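You operate a simulated robot arm through the tools that you are given. There is no shell and no other tool.

You are at the controls of a simulated robot arm. One attempt, no reset.

JOB
Replant the lifted lettuce, firm the loose one, then release the emergency button and restart the outfeed.
Fine: the lifted one stands on the button box ledge; each goes home in the row along the rail while the button is still down; pull the button up, then press RESET and START on the box; leave everything else as it is.

It is judged by the outcome, as a careful person would: the job done as asked, and still so three seconds after it is handed in. It fails if anything else is knocked over, pushed out of place, dropped, spilled or broken.

ROBOT AND FRAMES
A 7-joint arm with a two-finger parallel gripper, fixed in place. Base frame: the origin is at the foot of the arm, x ahead of it, y to its left, z up. Units: cm, degrees, N and s.
With the tool pointing down near the work surface it reaches from about 28 to 68 cm from the base axis. Its first joint turns from -66.0 to 66.0 degrees. Payload 1.57 kg.
The TCP is the grasp point between the finger pads, 3 cm short of the fingertips. In the tool frame z runs along the fingers and y along their closing line. The gripper opens to 11 cm. The fingers are 2.4 cm wide and 1.2 cm thick; the gripper's body (4.8 by 11.2 cm) begins 7.8 cm behind the TCP.
Orientation is told as [roll, pitch, yaw] about the base's x, y, z axes, in that order, counted from this pose: with the fingers straight down and closing along the base's y, the tool's x points along the base's -x, its y along +y and its z along -z.

CONTROLS
- The arm moves only by the tool jog_arm. Its argument "moves" is text: rows parted by semicolons, each of 6 numbers parted by spaces: the shift along the base's x, y, z in cm, then the turn, a rotation vector about the base's x, y, z in degrees. In form: dx dy dz wx wy wz; .... A call has 1 to 20 rows; each row shifts and turns the commanded pose from where the row before left it. "gripper" is the finger opening in cm, from 0 to 11, set as the call begins (left out, the last holds). A row lasts 0.2 s, in which the tool goes at most 5 cm and 8.6 degrees; a call with a longer step from one row to the next is refused whole, and so is a gripper value outside its range. A pose out of reach is approached as far as the arm can. The call stops where the force on the tool passes 90 N (or 10 N more than at its start, if that is more) or the arm is blocked; 0.2 s more then pass. Each finger travels about 10.8 cm/s and halts on what it meets, pressing with about 38 N; the grip force reading is that of the motor and also rises with nothing between the fingers. The clock runs only during rows and for 0.2 s after the last one: add rows that do not move to give the fingers time. The reply holds the time, the measured pose of the TCP, the force on the tool along the base axes, the opening and the grip force, in the units named above and with some noise, with the torque about the TCP (base axes, N m) and any sound that the robot's microphone picked up.
- Cameras (640 x 400 px; columns grow to the right, rows downward): "scene" is fixed at [15.2, -39.34, 138.33]; the picture's right is [0.85, -0.53, 0.00], its down [-0.40, -0.63, -0.66] and it looks along [0.35, 0.56, -0.75] (base axes); focal length 214 px, centre (320, 200). "wrist" rides on the gripper at [7, 1.6, -14.1] in the tool frame; the picture's right is [-0.23, 0.97, 0.00], its down [-0.86, -0.20, -0.48] and it looks along [-0.47, -0.11, 0.88] (tool axes); focal length 222 px, centre (320, 200). There is no depth. A picture from a camera that has moved, and an enlarged one, comes with that camera's place and axes in the base frame and with its lens.
- camera(camera): a new picture of that camera. No time passes.
- inspect(camera, box): a new picture of the part [left, top, right, bottom] of that camera's present view, enlarged. No time passes.
- hand_in(): hands the job in; it is judged then, once.

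Nothing tells you positions but the pictures and the camera data. Unless the task says otherwise, let go and move clear before handing in.

The tools are called after "Request:" as a command line: name --argument value ..., lists and objects as JSON in quotes. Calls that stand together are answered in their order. jog_arm: Moves the arm, as the interface text tells. Its arguments: {"type":"object","properties":{"moves":{"type":"string"},"gripper":{"type":"number"}},"required":["moves"]} The other tools are called the same way: camera (camera) takes a picture; inspect (camera, box) takes an enlarged picture of a part of a camera's view; hand_in () hands the job in.

At the start:

```text
time_s: 0.0
ee_pos: [33.49, 22.06, 127.25]
tcp_rot: [0.0, 0.2, 0.0]
force: [0.4, 0.6, 0.4]
wrist_torque: [0.0, 0.02, 0.02]
finger_gap: 11.0
finger_force: 0.0
```

scene: 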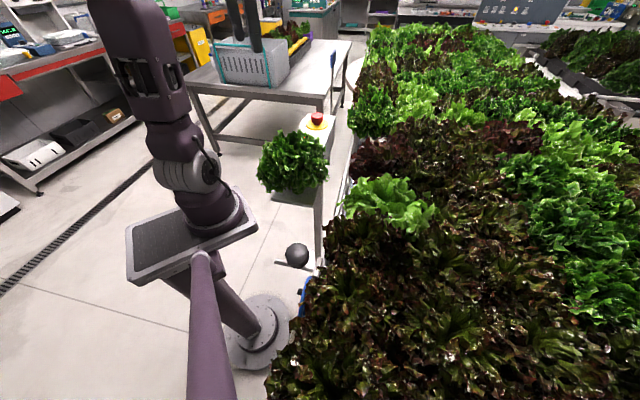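
wrist: 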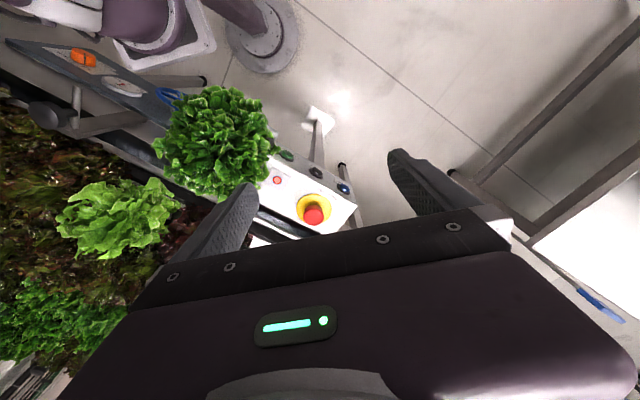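

I see a lettuce on the button box ledge beside the red emergency button, and a bed of lettuces along a rail; a light-green one seems to stand loose. I'll take closer looks before moving anything.

Request:
inspect --camera "scene" --box '[240, 90, 440, 215]'

Request:
inspect --camera "scene" --box '[240, 190, 440, 315]'

Request:
inspect --camera "wrist" --box '[0, 60, 200, 260]'

Request:
inspect --camera "wrist" --box '[150, 80, 370, 240]'

```text
3.20 times, centred on (340, 152) of scene
camera zoom: at [15.2, -39.34, 138.33], right [0.85, -0.53, 0.0], down [-0.4, -0.63, -0.66], along [0.35, 0.56, -0.75], focal length 686 px, centre (256, 352)
```

zoom: 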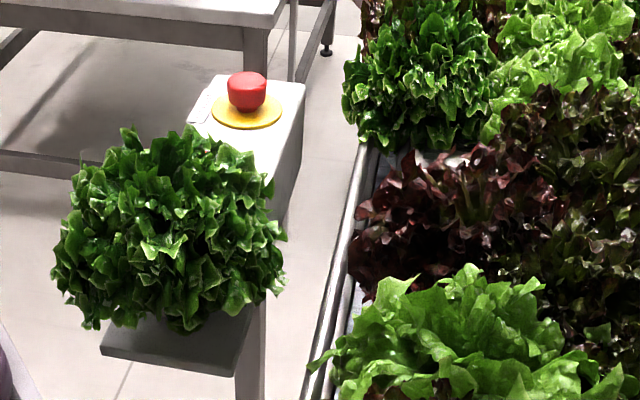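

```text
3.20 times, centred on (340, 252) of scene
camera zoom: at [15.2, -39.34, 138.33], right [0.85, -0.53, 0.0], down [-0.4, -0.63, -0.66], along [0.35, 0.56, -0.75], focal length 686 px, centre (256, 32)
```

zoom: 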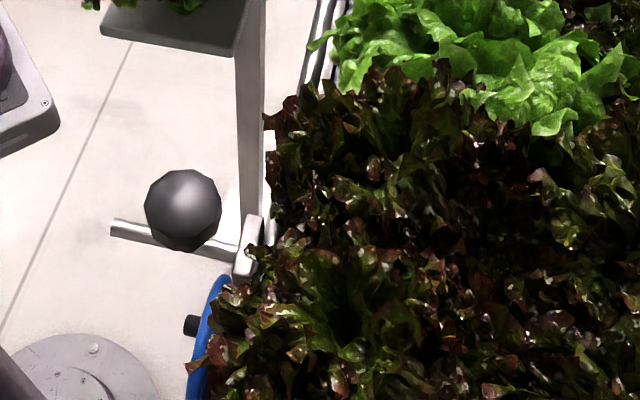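

```text
2.00 times, centred on (100, 160) of wrist
camera zoom: at [26.42, 23.71, 141.52], right [0.23, 0.97, 0.0], down [0.86, -0.2, 0.48], along [0.47, -0.11, -0.88], focal length 444 px, centre (760, 280)
```

zoom: 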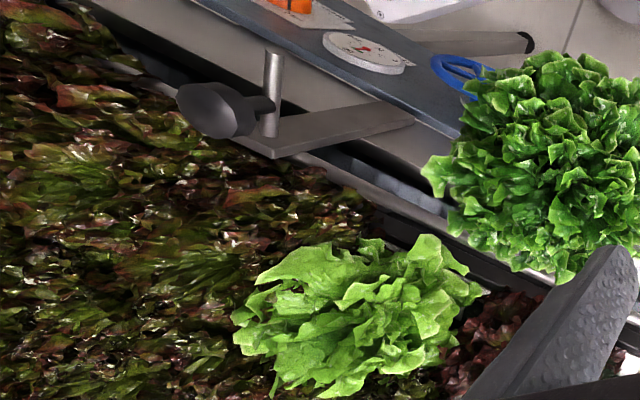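

```text
2.50 times, centred on (260, 160) of wrist
camera zoom: at [26.42, 23.71, 141.52], right [0.23, 0.97, 0.0], down [0.86, -0.2, 0.48], along [0.47, -0.11, -0.88], focal length 555 px, centre (470, 300)
```

zoom: 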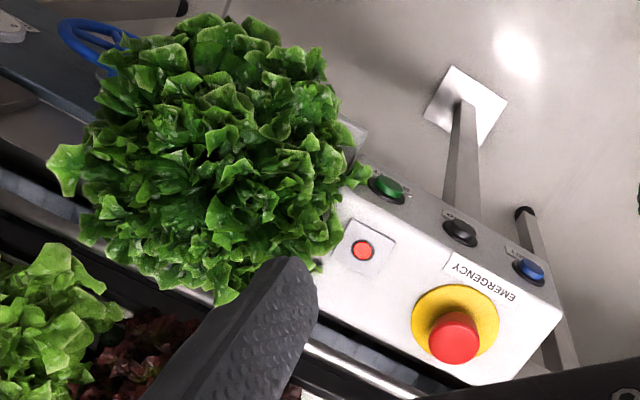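

The button cap is near [49.6, 17, 104] and the lifted lettuce around [33, 2, 100]; the light-green plant is around [41, -22, 104]. I'll move sideways at this height to look down at the row along the rail.

Request:
jog_arm --moves "0 -4 1 0 0 0; 0 -4 1 0 0 0; 0 -4 1 0 0 0; 0 -4 0 0 0 0; 0 -4 0 0 0 0; 0 -4 0 0 0 0; 0 0 0 0 0 0"

Request:
camera --camera "wrist"

Request:
camera --camera "scene"

```text
time_s: 1.6
ee_pos: [33.36, -2.11, 130.47]
tcp_rot: [0.0, 0.1, 0.0]
force: [0.8, -0.4, -0.1]
wrist_torque: [-0.02, 0.0, 0.04]
finger_gap: 10.99
finger_force: 0.0
```

```text
taken
camera wrist: at [26.23, -0.34, 144.73], right [0.23, 0.97, 0.0], down [0.86, -0.2, 0.48], along [0.47, -0.11, -0.88], focal length 222 px, centre (320, 200)
```

wrist: 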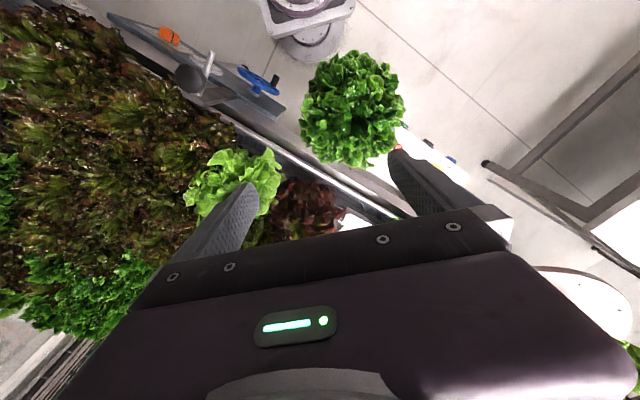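

```text
taken
```

scene: 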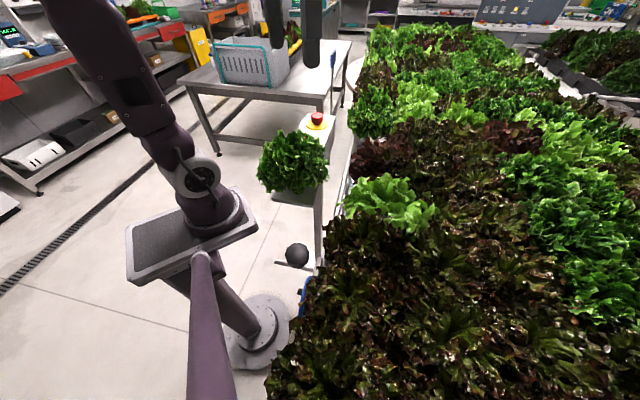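

The gap area in the row lies just beyond the gripper's shadow in this view, between the red lettuce and the green one. I'll shift forward to put it in view.

Request:
jog_arm --moves "4 0 1 0 0 0; 4 0 1 0 0 0; 4 0 0 0 0 0; 3 0 0 0 0 0; 0 0 0 0 0 0"

Request:
camera --camera "wrist"

Request:
inspect --camera "wrist" --box '[120, 40, 420, 230]'

```text
time_s: 2.8
ee_pos: [46.05, -2.1, 132.09]
tcp_rot: [0.0, -0.3, 0.1]
force: [-1.2, 0.0, 0.1]
wrist_torque: [0.01, 0.05, -0.01]
finger_gap: 11.01
finger_force: 0.1
out of reach, approached as far as the arm can: row 3, 4
```

```text
taken
camera wrist: at [38.82, -0.38, 146.26], right [0.23, 0.97, 0.0], down [0.85, -0.2, 0.48], along [0.47, -0.11, -0.88], focal length 222 px, centre (320, 200)
```

wrist: 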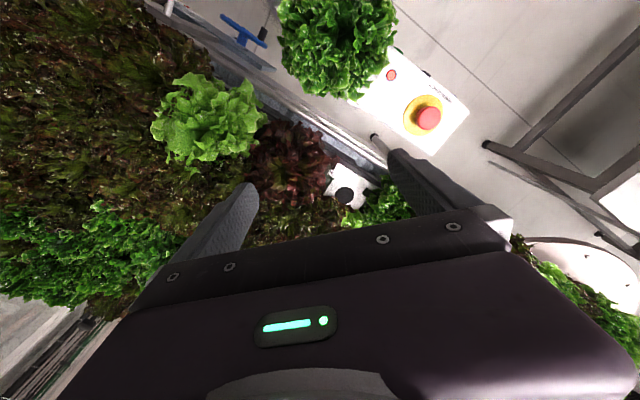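

```text
2.11 times, centred on (270, 135) of wrist
camera zoom: at [38.82, -0.38, 146.26], right [0.23, 0.97, 0.0], down [0.85, -0.2, 0.48], along [0.47, -0.11, -0.88], focal length 468 px, centre (425, 337)
```

zoom: 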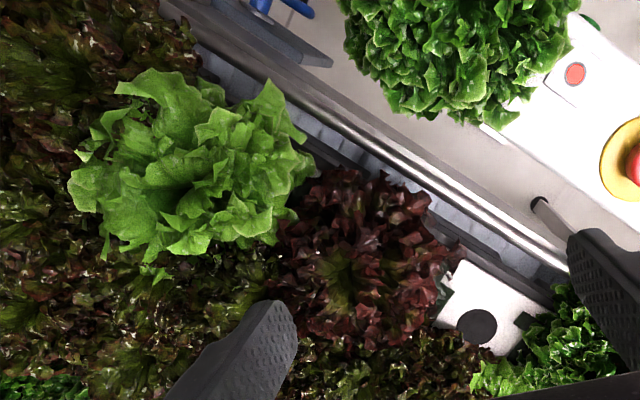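

There is an empty black hole in a white panel between the red lettuce and the next green one along the rail; that is the lifted one's home. I'll zoom on it in both views to locate it, and study which plant sits loose.

Request:
inspect --camera "scene" --box '[335, 120, 415, 170]'

Request:
inspect --camera "wrist" --box '[300, 140, 420, 215]'

Request:
inspect --camera "scene" --box '[320, 140, 440, 240]'

Request:
inspect --camera "wrist" --box '[130, 60, 350, 200]'

```text
8.00 times, centred on (375, 145) of scene
camera zoom: at [15.2, -39.34, 138.33], right [0.85, -0.53, 0.0], down [-0.4, -0.63, -0.66], along [0.35, 0.56, -0.75], focal length 1716 px, centre (-120, 640)
```

zoom: 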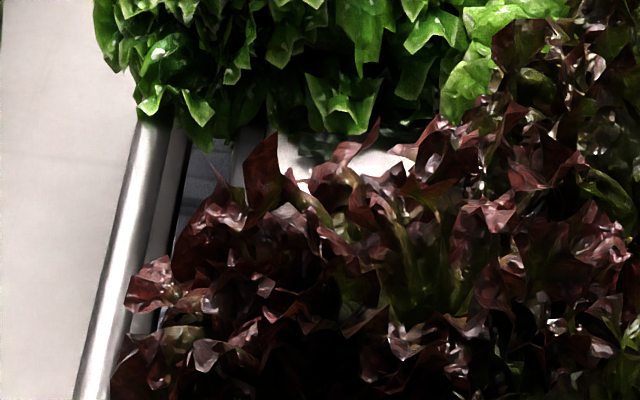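

```text
5.33 times, centred on (360, 178) of wrist
camera zoom: at [38.82, -0.38, 146.26], right [0.23, 0.97, 0.0], down [0.85, -0.2, 0.48], along [0.47, -0.11, -0.88], focal length 1185 px, centre (107, 320)
```

zoom: 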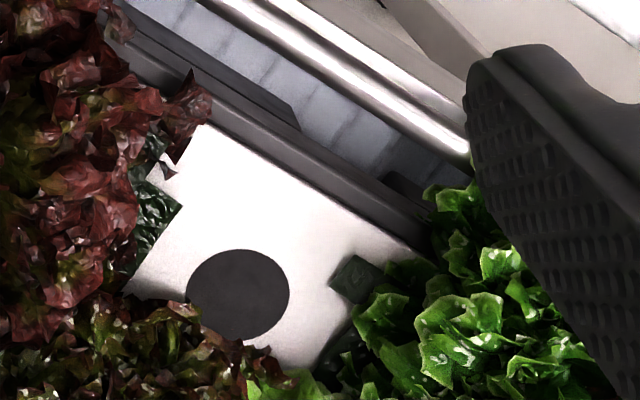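

```text
4.00 times, centred on (380, 190) of scene
camera zoom: at [15.2, -39.34, 138.33], right [0.85, -0.53, 0.0], down [-0.4, -0.63, -0.66], along [0.35, 0.56, -0.75], focal length 858 px, centre (80, 240)
```

zoom: 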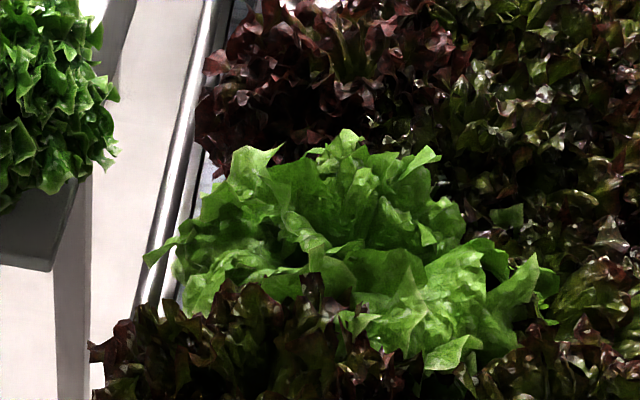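

```text
2.86 times, centred on (240, 130) of wrist
camera zoom: at [38.82, -0.38, 146.26], right [0.23, 0.97, 0.0], down [0.85, -0.2, 0.48], along [0.47, -0.11, -0.88], focal length 635 px, centre (549, 400)
```

zoom: 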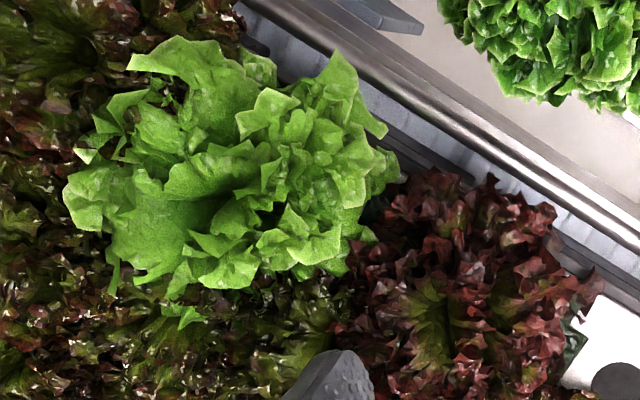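

The loose plant appears to be the light-green one: it leans and sits proud of its neighbours. Next I'll back off to the left and tilt the tool to see the lifted lettuce from the side, to learn what it stands on and where to grip.

Request:
jog_arm --moves "-1.4 3.8 -0.5 -6.5 0 0; -1.4 3.8 -0.5 -6.5 0 0; -1.4 3.8 -0.5 -6.5 0 0; -1.4 3.8 -0.5 -6.5 0 0; -1.4 3.8 -1 -6.5 0 0; -1.4 3.8 -1 -6.5 0 0; -1.4 3.8 -1 -6.5 0 0; -1.4 3.8 -1 -6.5 0 0; 0 0 0 0 0 0"

Request:
camera --camera "wrist"

Request:
camera --camera "scene"

```text
time_s: 4.8
ee_pos: [41.24, 6.56, 131.22]
tcp_rot: [-48.7, -0.4, 0.1]
force: [-0.2, 0.0, -0.8]
wrist_torque: [0.03, 0.02, -0.01]
finger_gap: 11.0
finger_force: 0.0
out of reach, approached as far as the arm can: row 5, 6, 7, 8
```

```text
taken
camera wrist: at [33.98, 18.42, 139.28], right [0.23, 0.64, -0.73], down [0.85, 0.23, 0.47], along [0.47, -0.73, -0.49], focal length 222 px, centre (320, 200)
```

wrist: 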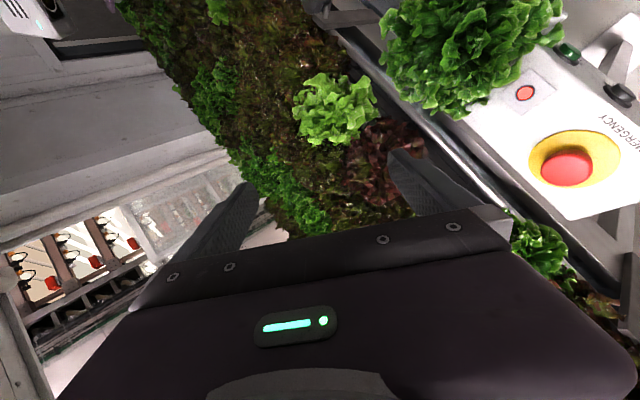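

```text
taken
```

scene: 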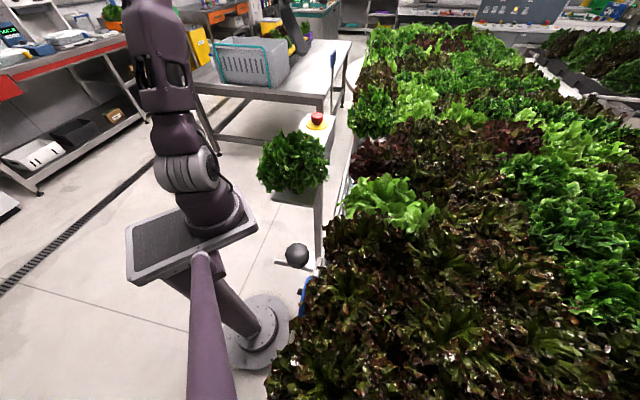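

The tilted reach is limited, so the arm stopped short. I'll check the commanded pose with a still row, then try a different side view.

Request:
jog_arm --moves "0 0 0 0 0 0"

Request:
inspect --camera "wrist" --box '[360, 0, 640, 220]'

Request:
inspect --camera "wrist" --box '[240, 40, 460, 220]'

```text
time_s: 5.2
ee_pos: [41.16, 6.61, 131.2]
tcp_rot: [-48.8, -0.3, 0.3]
force: [-0.5, 0.1, -0.3]
wrist_torque: [-0.01, -0.04, 0.0]
finger_gap: 11.0
finger_force: 0.0
```

```text
1.82 times, centred on (500, 110) of wrist
camera zoom: at [33.98, 18.42, 139.3], right [0.23, 0.64, -0.73], down [0.85, 0.23, 0.47], along [0.47, -0.73, -0.5], focal length 404 px, centre (-7, 364)
```

zoom: 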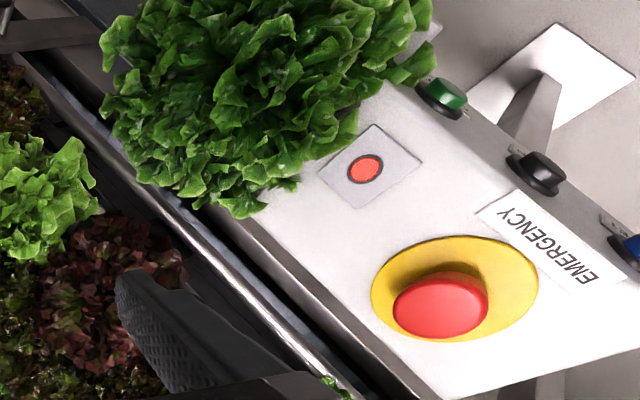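

```text
2.22 times, centred on (350, 130) of wrist
camera zoom: at [33.98, 18.42, 139.3], right [0.23, 0.64, -0.73], down [0.85, 0.23, 0.47], along [0.47, -0.73, -0.5], focal length 494 px, centre (253, 356)
```

zoom: 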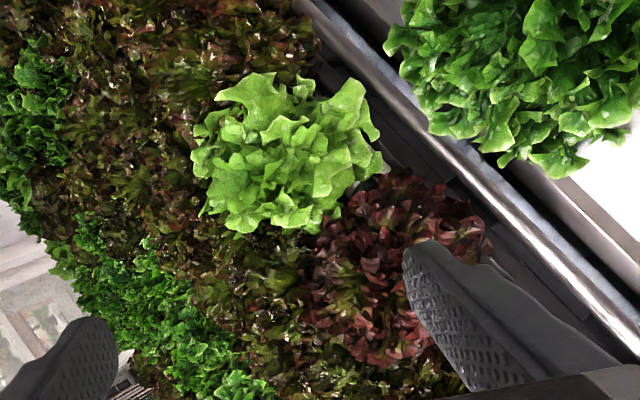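

The box carries a red lamp, a green, a black and a blue button on its outer face, and EMERGENCY by the mushroom. I'll unwind the tilt, move to the outer side of the box at lower height, and aim the camera at that face and at the lettuce's base.

Request:
jog_arm --moves "-1.87 3.57 -1.5 8.1 0 0; -1.87 3.57 -1.5 8.1 0 0; -1.87 3.57 -1.5 8.1 0 0; -1.87 3.57 -1.5 8.1 0 0; -1.87 3.57 -1.5 8.1 0 0; -1.87 3.57 -1.5 8.1 0 0; 0 0 -1.5 -5.3 -5.3 0; 0 0 -1.5 -5.3 -5.3 0; 0 0 -1.5 -5.3 -5.3 0; 0 0 -1.5 -5.3 -5.3 0; 0 0 -1.5 -5.3 -5.3 0; 0 0 -1.5 -5.3 -5.3 0; 0 0 0 0 0 0"

Request:
camera --camera "wrist"

Request:
camera --camera "scene"

```text
time_s: 8.0
ee_pos: [30.19, 28.11, 113.07]
tcp_rot: [-35.6, -30.3, 10.0]
force: [0.1, -0.1, -1.0]
wrist_torque: [-0.01, -0.02, 0.0]
finger_gap: 10.99
finger_force: 0.1
```

```text
taken
camera wrist: at [17.13, 35.55, 118.76], right [0.34, 0.86, -0.37], down [0.46, 0.2, 0.87], along [0.82, -0.46, -0.33], focal length 222 px, centre (320, 200)
```

wrist: 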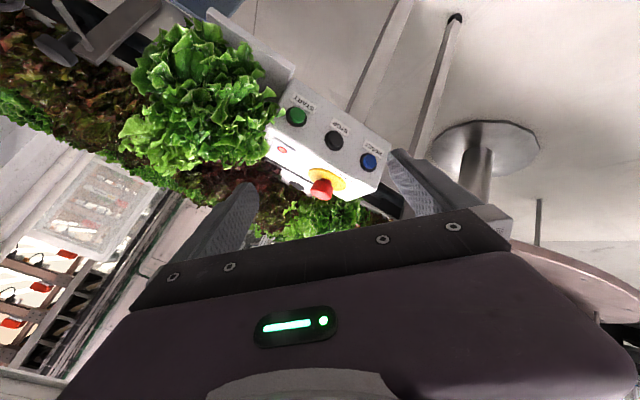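

```text
taken
```

scene: 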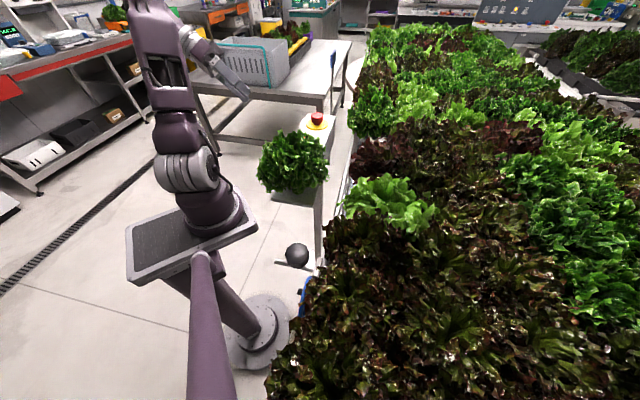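

Request:
inspect --camera "wrist" --box '[260, 80, 400, 210]'

Request:
inspect --camera "wrist" --box '[110, 0, 310, 180]'

```text
3.08 times, centred on (330, 145) of wrist
camera zoom: at [17.13, 35.55, 118.76], right [0.34, 0.86, -0.37], down [0.46, 0.2, 0.87], along [0.82, -0.46, -0.33], focal length 684 px, centre (289, 369)
```

zoom: 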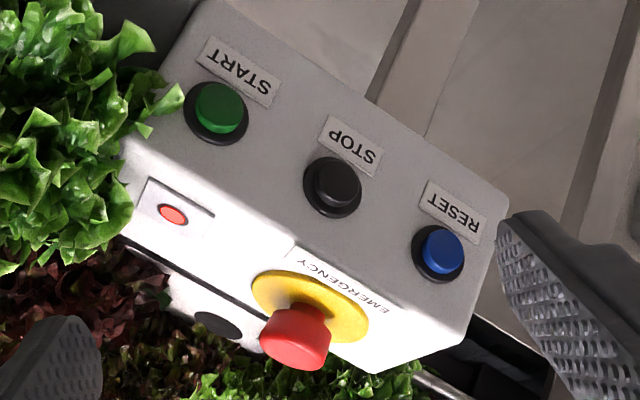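

```text
2.22 times, centred on (210, 90) of wrist
camera zoom: at [17.13, 35.55, 118.76], right [0.34, 0.86, -0.37], down [0.46, 0.2, 0.87], along [0.82, -0.46, -0.33], focal length 494 px, centre (564, 444)
```

zoom: 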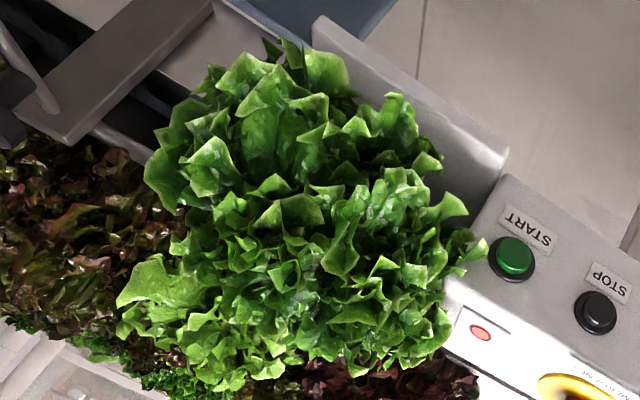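

START is green, STOP black, RESET blue, with the faces near [38.4, 14, 97] and [48.1, 24, 97]; the empty hole is near [65, -0.3, 97] and the rail runs at about 45°. The lettuce stands on a lipped ledge, so I'll swing the camera lower to see its underside.

Request:
jog_arm --moves "-1.2 0.6 -1.6 -5.9 -0.74 -3.7; -1.2 0.6 -1.6 -5.9 -0.74 -3.7; -1.2 0.6 -1.6 -5.9 -0.74 -3.7; -1.2 0.6 -1.6 -5.9 -0.74 -3.7; -1.2 0.6 -1.6 -5.9 -0.74 -3.7; 0 0 0 0 0 0"

Request:
camera --camera "wrist"

```text
time_s: 9.4
ee_pos: [26.15, 24.55, 102.39]
tcp_rot: [-69.6, -29.2, 8.3]
force: [-0.1, -0.5, -0.5]
wrist_torque: [0.01, 0.02, 0.0]
finger_gap: 11.01
finger_force: 0.0
out of reach, approached as far as the arm can: row 3, 4, 5
```

```text
taken
camera wrist: at [16.28, 37.26, 102.01], right [0.59, 0.43, -0.69], down [0.51, 0.46, 0.73], along [0.63, -0.78, 0.05], focal length 222 px, centre (320, 200)
```

wrist: 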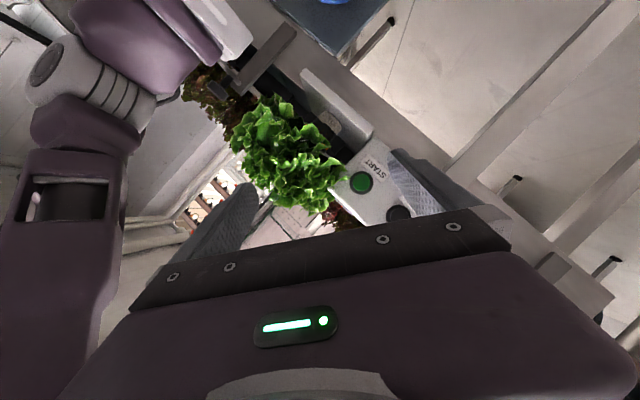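

Request:
inspect --camera "wrist" --box '[220, 50, 400, 220]'

Request:
camera --camera "scene"

```text
2.35 times, centred on (310, 135) of wrist
camera zoom: at [16.28, 37.26, 102.01], right [0.59, 0.43, -0.69], down [0.51, 0.46, 0.73], along [0.63, -0.78, 0.05], focal length 523 px, centre (344, 353)
```

zoom: 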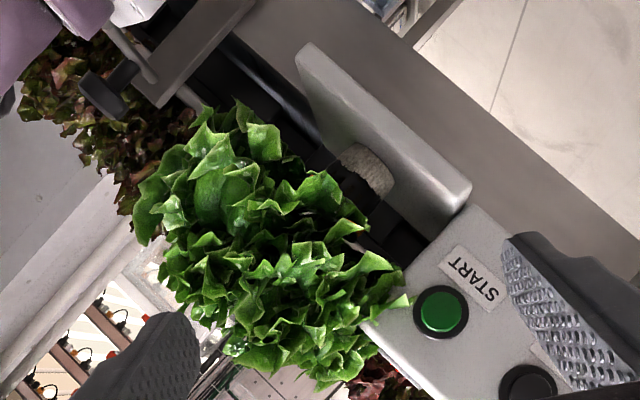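

```text
taken
```

scene: 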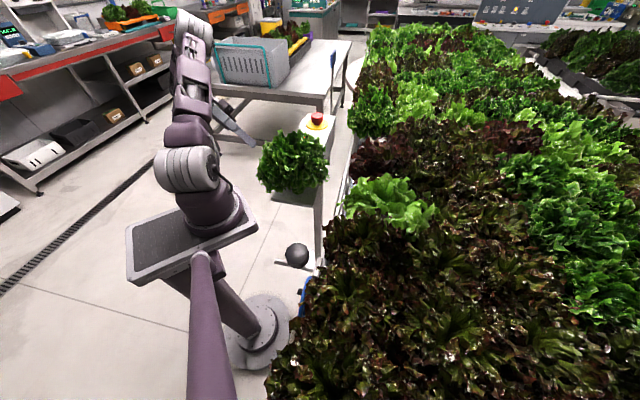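

I can now see a grey root plug under the leaves, standing on the ledge plate at roughly [32.7, 4.4], z about 92–95. I'll zoom in on the plug to see its height and the ledge shape.

Request:
inspect --camera "wrist" --box '[290, 60, 370, 140]'

Request:
inspect --camera "scene" --box '[245, 100, 345, 210]'

```text
5.00 times, centred on (330, 100) of wrist
camera zoom: at [16.28, 37.26, 102.01], right [0.59, 0.43, -0.69], down [0.51, 0.46, 0.73], along [0.63, -0.78, 0.05], focal length 1111 px, centre (270, 700)
```

zoom: 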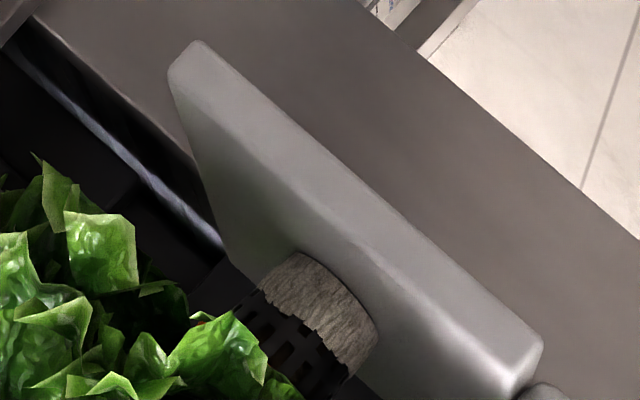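

```text
3.64 times, centred on (295, 155) of scene
camera zoom: at [15.2, -39.34, 138.33], right [0.85, -0.53, 0.0], down [-0.4, -0.63, -0.66], along [0.35, 0.56, -0.75], focal length 780 px, centre (411, 364)
```

zoom: 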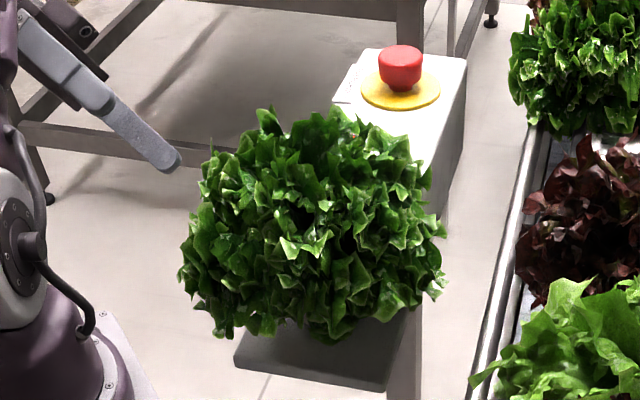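

The plant sits in a black net pot with a root plug, standing freely on a flat ledge plate. I'll shift sideways for a second side view to triangulate the pot axis and ledge height.

Request:
jog_arm --moves "3 1.5 0 0 0 0; 3 1.5 0 0 0 0; 3 1.5 0 0 0 0; 3 1.5 0 0 0 0; 0 0 0 0 0 0"

Request:
camera --camera "wrist"

Request:
inspect --camera "wrist" --box '[200, 0, 330, 110]'

```text
time_s: 10.6
ee_pos: [38.79, 27.88, 101.75]
tcp_rot: [-69.7, -29.2, 8.3]
force: [-0.7, 0.8, -0.1]
wrist_torque: [0.01, 0.01, 0.01]
finger_gap: 11.01
finger_force: 0.1
out of reach, approached as far as the arm can: row 1, 2, 3, 4
```

```text
taken
camera wrist: at [28.97, 40.59, 101.41], right [0.59, 0.43, -0.69], down [0.51, 0.46, 0.73], along [0.63, -0.78, 0.05], focal length 222 px, centre (320, 200)
```

wrist: 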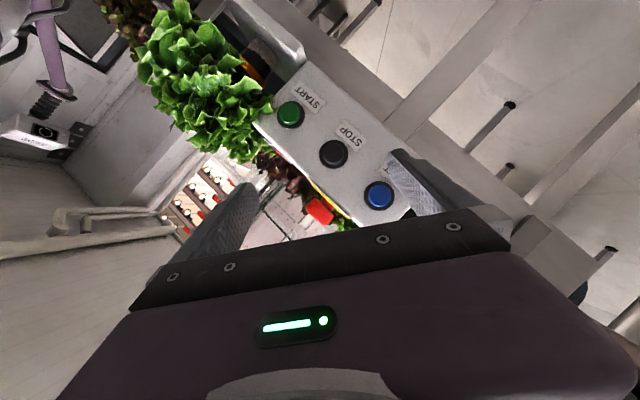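

```text
3.64 times, centred on (265, 55) of wrist
camera zoom: at [28.97, 40.59, 101.41], right [0.59, 0.43, -0.69], down [0.51, 0.46, 0.73], along [0.63, -0.78, 0.05], focal length 808 px, centre (520, 727)
```

zoom: 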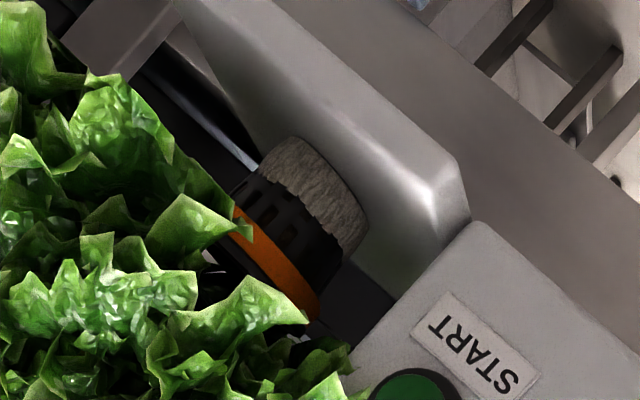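

The pot axis is near [33.6, 3.95], the ledge at z≈92.5, with an orange rim at z≈96.7. I'll now swing up and orient the tool tilted 30° with its closing line roughly along the rail, then see how the leaves compare with the fingers.

Request:
jog_arm --moves "0 0.5 4 6.71 -3.33 -3.46; 0 0.5 4 6.71 -3.33 -3.46; 0 0.5 4 6.71 -3.33 -3.46; -1.56 -3 1.6 6.71 -3.33 -3.46; -1.56 -3 1.6 6.71 -3.33 -3.46; -1.56 -3 1.6 6.71 -3.33 -3.46; -1.56 -3 1.6 6.71 -3.33 -3.46; -1.56 -3 1.6 6.71 -3.33 -3.46; 0 0 0 0 0 0"

Request:
camera --camera "wrist"

Request:
camera --camera "scene"

```text
time_s: 12.6
ee_pos: [31.23, 13.11, 120.97]
tcp_rot: [-0.3, -30.0, -59.9]
force: [-0.4, 0.1, 0.7]
wrist_torque: [0.02, -0.01, 0.02]
finger_gap: 10.98
finger_force: 0.1
out of reach, approached as far as the arm can: row 2, 3
```

```text
taken
camera wrist: at [25.97, 25.3, 129.63], right [0.94, 0.32, 0.11], down [0.08, -0.53, 0.84], along [0.32, -0.79, -0.53], focal length 222 px, centre (320, 200)
```

wrist: 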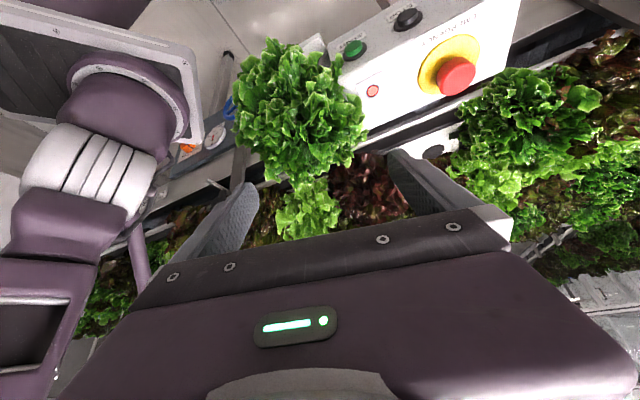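

```text
taken
```

scene: 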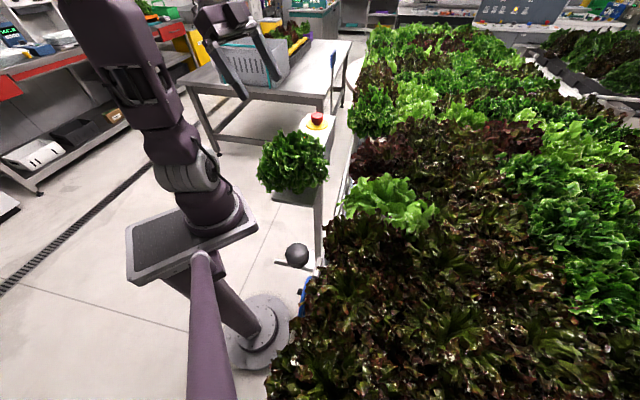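

The tool now leans 30° with its closing line nearly along the rail, and this view shows the lettuce, the box, the empty hole and the light-green plant. I'll zoom on the hole and the loose plant again.

Request:
inspect --camera "wrist" --box '[390, 110, 490, 200]'

Request:
inspect --camera "wrist" --box '[230, 120, 410, 250]'

Request:
inspect --camera "wrist" --box '[330, 0, 530, 130]'

```text
4.44 times, centred on (440, 155) of wrist
camera zoom: at [25.97, 25.3, 129.63], right [0.94, 0.32, 0.11], down [0.08, -0.53, 0.84], along [0.32, -0.79, -0.53], focal length 987 px, centre (-213, 400)
```

zoom: 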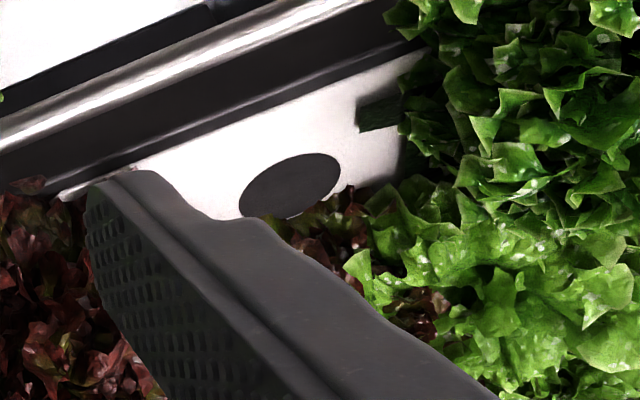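

```text
3.08 times, centred on (320, 185) of wrist
camera zoom: at [25.97, 25.3, 129.63], right [0.94, 0.32, 0.11], down [0.08, -0.53, 0.84], along [0.32, -0.79, -0.53], focal length 684 px, centre (320, 246)
```

zoom: 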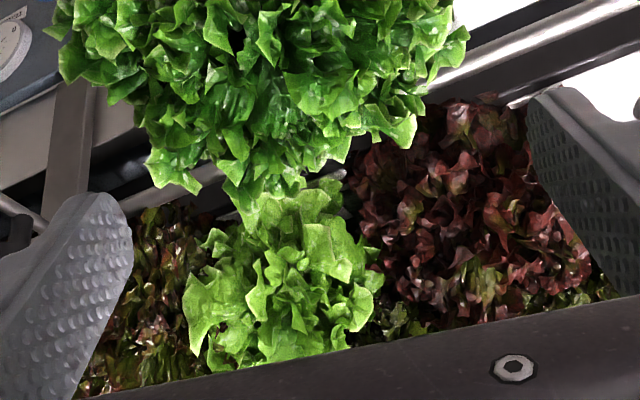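

```text
3.08 times, centred on (430, 65) of wrist
camera zoom: at [25.97, 25.3, 129.63], right [0.94, 0.32, 0.11], down [0.08, -0.53, 0.84], along [0.32, -0.79, -0.53], focal length 684 px, centre (-18, 615)
```

zoom: 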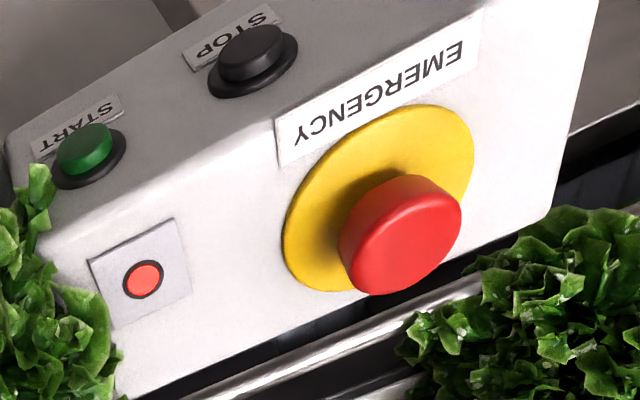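

The hole agrees at [65.0, -0.3, 97.0] from three views. I'll line up with the lettuce axis along the tool direction and come down toward it slowly, watching for leaf contact.

Request:
jog_arm --moves "-1.7 0.42 0 0 0 0; -1.7 0.42 0 0 0 0; 0.77 -1.33 -2.67 0 0 0; 0.77 -1.33 -2.67 0 0 0; 0.77 -1.33 -2.67 0 0 0; 0 0 0 0 0 0" --gripper 10.5

Request:
camera --camera "wrist"

Request:
camera --camera "scene"

```text
time_s: 14.0
ee_pos: [30.0, 9.77, 112.69]
tcp_rot: [-0.4, -29.9, -59.8]
force: [-0.3, 0.2, 0.2]
wrist_torque: [0.0, 0.0, -0.01]
finger_gap: 10.5
finger_force: 0.1
```

```text
taken
camera wrist: at [24.78, 22.12, 121.62], right [0.94, 0.32, 0.11], down [0.08, -0.53, 0.84], along [0.32, -0.79, -0.53], focal length 222 px, centre (320, 200)
```

wrist: 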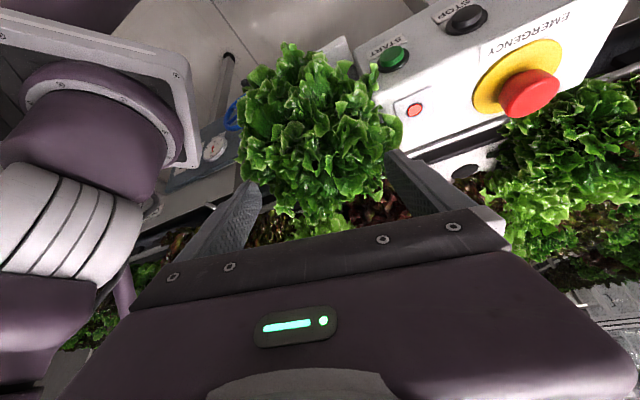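

```text
taken
```

scene: 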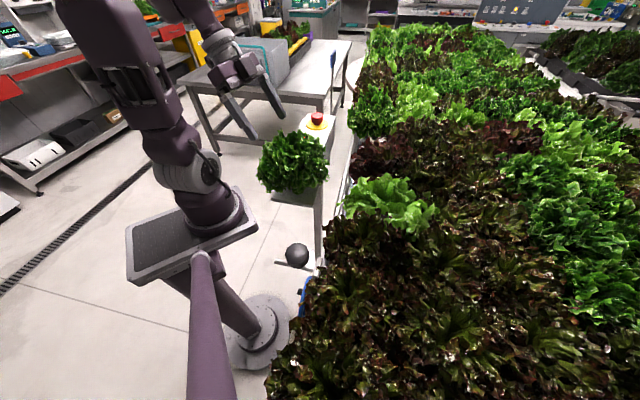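

The lettuce lies squarely between the fingers. I'll descend in small steps along the tool axis, reading the force each time.

Request:
jog_arm --moves "0.29 -0.43 -0.87 0 0 0; 0.29 -0.43 -0.87 0 0 0; 0.25 -0.43 -0.87 0 0 0; 0 0 0 0 0 0"

```text
time_s: 15.0
ee_pos: [30.86, 8.51, 110.19]
tcp_rot: [-0.4, -30.1, -59.7]
force: [-0.4, 0.1, -1.2]
wrist_torque: [-0.02, 0.05, -0.02]
finger_gap: 10.52
finger_force: 0.0
```

Request:
jog_arm --moves "0.25 -0.43 -0.87 0 0 0; 0.25 -0.43 -0.87 0 0 0; 0.25 -0.43 -0.87 0 0 0; 0 0 0 0 0 0"

Request:
camera --camera "wrist"

Request:
camera --camera "scene"

```text
time_s: 16.0
ee_pos: [31.53, 7.33, 107.71]
tcp_rot: [-0.4, -30.0, -59.8]
force: [0.0, 0.7, -0.1]
wrist_torque: [0.0, 0.0, 0.01]
finger_gap: 10.53
finger_force: 0.0
```

```text
taken
camera wrist: at [26.35, 19.58, 116.48], right [0.94, 0.32, 0.11], down [0.08, -0.53, 0.84], along [0.32, -0.79, -0.53], focal length 222 px, centre (320, 200)
```

wrist: 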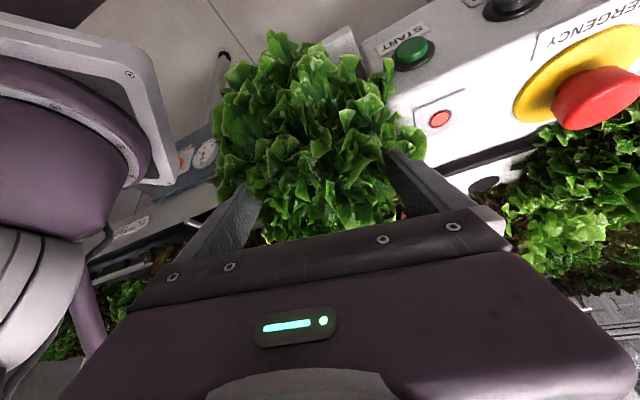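

```text
taken
```

scene: 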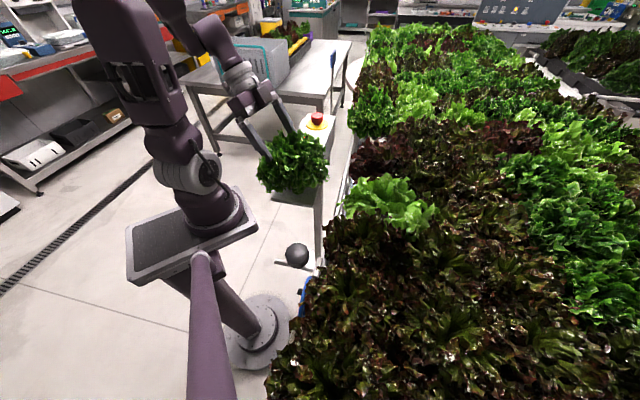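

The fingertips are now within the leaf mass with no measurable resistance. I'll continue down in small steps.

Request:
jog_arm --moves "0.25 -0.43 -0.87 0 0 0; 0.25 -0.43 -0.87 0 0 0; 0.25 -0.43 -0.87 0 0 0; 0 0 0 0 0 0"

Request:
camera --camera "scene"

```text
time_s: 17.0
ee_pos: [32.16, 6.27, 105.36]
tcp_rot: [-0.6, -29.8, -59.7]
force: [0.5, 0.1, 0.4]
wrist_torque: [-0.01, 0.01, -0.01]
finger_gap: 10.52
finger_force: 0.1
out of reach, approached as far as the arm can: row 3
```

```text
taken
```

scene: 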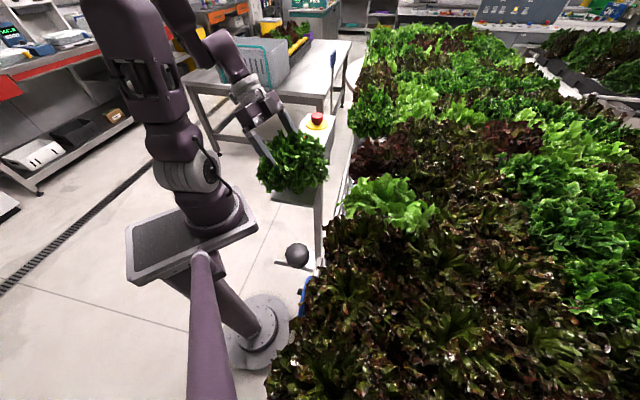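

At this tilt the arm cannot fold further toward the base, so I'll back out of the leaves and re-approach with a steeper tool leaning sideways instead (20°, closing line along x).

Request:
jog_arm --moves "-0.75 1.3 2.6 0 0 0; -0.75 1.3 2.6 0 0 0; -0.75 1.3 2.6 0 0 0; 0.74 -0.36 0 1.956 0.524 -5.98; 0.74 -0.36 0 1.956 0.524 -5.98; 0.74 -0.36 0 1.956 0.524 -5.98; 0.74 -0.36 0 1.956 0.524 -5.98; 0.74 -0.36 0 1.956 0.524 -5.98; 0 0 0 0 0 0"

Request:
camera --camera "wrist"

```text
time_s: 19.0
ee_pos: [33.71, 8.4, 113.18]
tcp_rot: [-0.3, -19.9, -89.9]
force: [-0.2, 0.0, 0.6]
wrist_torque: [0.01, -0.02, 0.01]
finger_gap: 10.53
finger_force: 0.0
```

```text
taken
camera wrist: at [35.3, 19.85, 124.15], right [0.97, -0.21, 0.07], down [-0.2, -0.64, 0.74], along [-0.11, -0.74, -0.67], focal length 222 px, centre (320, 200)
```

wrist: 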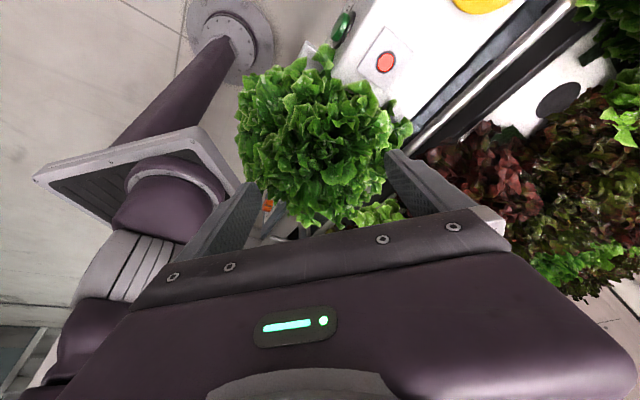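

The lettuce is well centred between the fingers at this angle. I'll descend along the tool axis again in steps.

Request:
jog_arm --moves "0 -0.51 -1.41 0 0 0; 0 -0.51 -1.41 0 0 0; 0 -0.51 -1.41 0 0 0; 0 -0.51 -1.41 0 0 0; 0 0 0 0 0 0"

Request:
jog_arm --moves "0 -0.34 -0.94 0 0 0; 0 -0.34 -0.94 0 0 0; 0 -0.34 -0.94 0 0 0; 0 0 0 0 0 0"

Request:
camera --camera "wrist"

Request:
camera --camera "scene"

```text
time_s: 20.2
ee_pos: [33.67, 6.36, 107.45]
tcp_rot: [-0.3, -20.0, -89.8]
force: [-0.8, 0.0, 1.0]
wrist_torque: [-0.02, -0.01, 0.01]
finger_gap: 10.48
finger_force: 0.1
```

```text
time_s: 21.2
ee_pos: [33.78, 5.1, 104.75]
tcp_rot: [-0.3, -20.0, -89.8]
force: [-0.1, -0.7, -0.5]
wrist_torque: [-0.01, -0.04, 0.02]
finger_gap: 10.54
finger_force: 0.1
```

```text
taken
camera wrist: at [35.22, 16.68, 115.68], right [0.97, -0.21, 0.07], down [-0.2, -0.64, 0.74], along [-0.11, -0.74, -0.67], focal length 222 px, centre (320, 200)
```

wrist: 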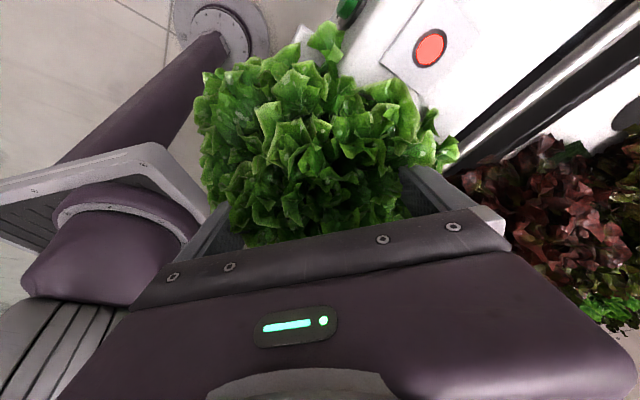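

```text
taken
```

scene: 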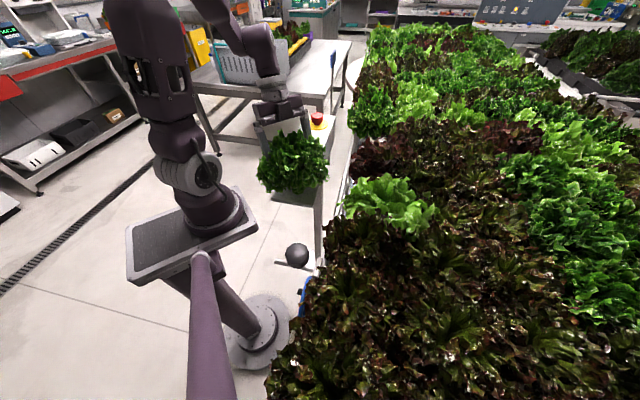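

Still free of contact. I'll go the last few centimetres so the fingertips sit just above the pot rim.

Request:
jog_arm --moves "-0.05 -0.34 -0.94 0 0 0; -0.05 -0.34 -0.94 0 0 0; 0 0 0 0 0 0"

Request:
jog_arm --moves "-0.03 -0.3 -0.94 0 0 0; -0.03 -0.25 -0.8 0 0 0; 0 0 0 0 0 0"

Request:
camera --camera "wrist"

Request:
inspect --camera "scene" --box '[230, 80, 350, 210]'

```text
time_s: 22.0
ee_pos: [33.65, 4.51, 102.95]
tcp_rot: [-0.2, -20.0, -89.8]
force: [0.1, 0.3, 0.8]
wrist_torque: [0.03, -0.02, 0.0]
finger_gap: 10.52
finger_force: 0.1
```

```text
time_s: 22.8
ee_pos: [33.55, 4.03, 101.02]
tcp_rot: [-0.3, -20.0, -89.9]
force: [0.3, -0.6, -0.4]
wrist_torque: [0.0, 0.01, -0.01]
finger_gap: 10.52
finger_force: 0.0
```

```text
taken
camera wrist: at [35.08, 15.55, 112.06], right [0.97, -0.21, 0.07], down [-0.2, -0.64, 0.74], along [-0.11, -0.74, -0.67], focal length 222 px, centre (320, 200)
```

wrist: 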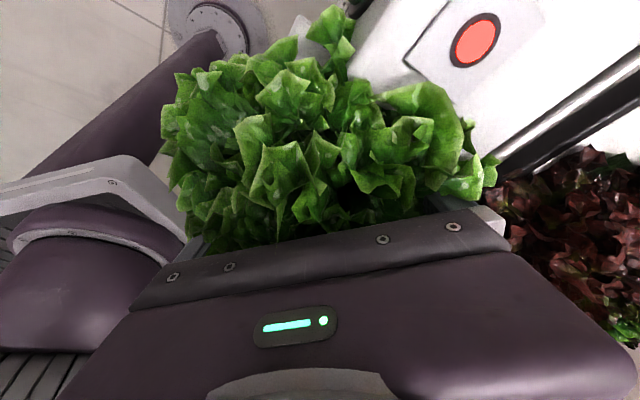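

```text
3.08 times, centred on (290, 145) of scene
camera zoom: at [15.2, -39.34, 138.33], right [0.85, -0.53, 0.0], down [-0.4, -0.63, -0.66], along [0.35, 0.56, -0.75], focal length 660 px, centre (412, 369)
```

zoom: 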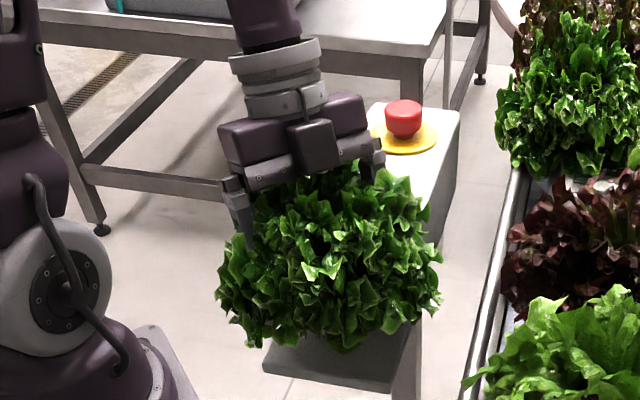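

The fingers straddle the head with no contact force. I'll close in stages to find the core.

Request:
jog_arm --moves "0 0 0 0 0 0; 0 0 0 0 0 0" --gripper 8

Request:
jog_arm --moves "0 0 0 0 0 0; 0 0 0 0 0 0" --gripper 6.5

```text
time_s: 23.4
ee_pos: [33.66, 4.02, 101.08]
tcp_rot: [-0.3, -20.0, -89.8]
force: [0.6, -1.1, -0.6]
wrist_torque: [0.0, 0.0, 0.02]
finger_gap: 8.01
finger_force: 0.1
```

```text
time_s: 24.0
ee_pos: [33.61, 4.14, 101.1]
tcp_rot: [-0.3, -20.1, -89.8]
force: [0.6, -0.3, 0.6]
wrist_torque: [-0.01, -0.08, -0.02]
finger_gap: 6.59
finger_force: 0.5
```

Request:
jog_arm --moves "0 0 0 0 0 0" --gripper 6

Request:
camera --camera "wrist"

Request:
inspect --camera "scene" --box '[230, 80, 350, 210]'

```text
time_s: 24.4
ee_pos: [33.53, 4.14, 101.11]
tcp_rot: [-0.3, -20.0, -89.8]
force: [1.4, -0.6, 1.4]
wrist_torque: [-0.02, -0.15, -0.03]
finger_gap: 6.56
finger_force: 37.9
```

```text
taken
camera wrist: at [35.09, 15.56, 112.07], right [0.97, -0.21, 0.07], down [-0.2, -0.64, 0.74], along [-0.11, -0.74, -0.67], focal length 222 px, centre (320, 200)
```

wrist: 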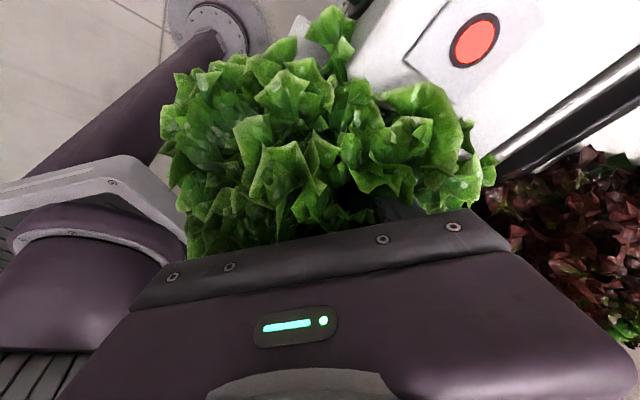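

```text
3.08 times, centred on (290, 145) of scene
camera zoom: at [15.2, -39.34, 138.33], right [0.85, -0.53, 0.0], down [-0.4, -0.63, -0.66], along [0.35, 0.56, -0.75], focal length 660 px, centre (412, 369)
```

zoom: 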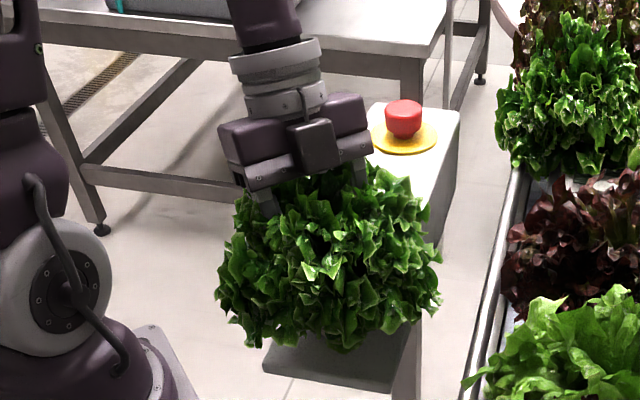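

The fingers hold a firm core at 6.56 cm with 38 N. I'll lift straight up a little and check that the plant comes along upright.

Request:
jog_arm --moves "0 0 0.5 0 0 0; 0 0 0.7 0 0 0; 0 0 1 0 0 0; 0 0 1 0 0 0; 0 0 0 0 0 0" --gripper 5.5

Request:
camera --camera "wrist"

Request:
inspect --camera "scene" --box '[230, 80, 350, 210]'

```text
time_s: 25.6
ee_pos: [33.58, 3.97, 104.23]
tcp_rot: [-0.3, -20.0, -89.8]
force: [0.3, 0.2, -1.2]
wrist_torque: [0.03, 0.04, 0.02]
finger_gap: 6.53
finger_force: 37.9
```

```text
taken
camera wrist: at [35.06, 15.52, 115.26], right [0.97, -0.21, 0.07], down [-0.2, -0.64, 0.74], along [-0.11, -0.74, -0.67], focal length 222 px, centre (320, 200)
```

wrist: 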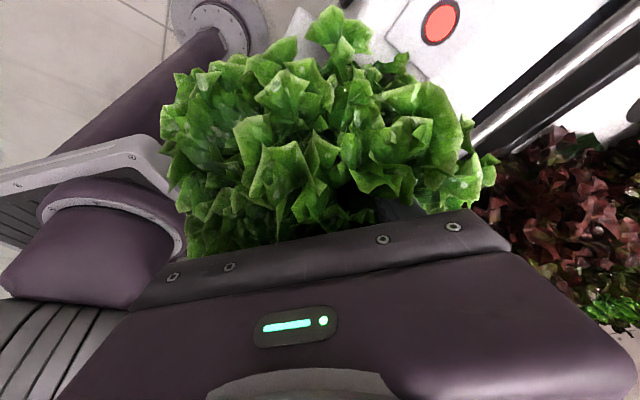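

```text
3.08 times, centred on (290, 145) of scene
camera zoom: at [15.21, -39.34, 138.33], right [0.85, -0.53, 0.0], down [-0.4, -0.63, -0.66], along [0.35, 0.56, -0.75], focal length 660 px, centre (412, 369)
```

zoom: 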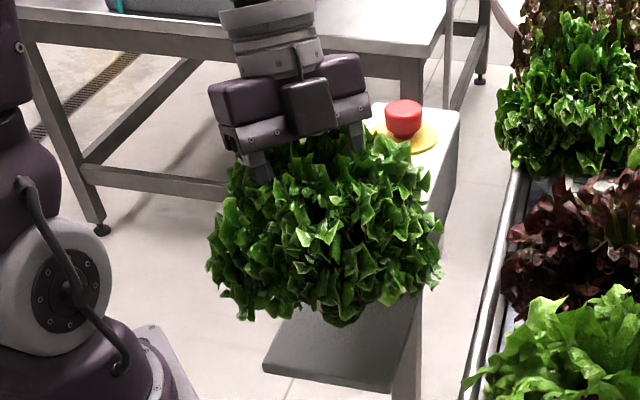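

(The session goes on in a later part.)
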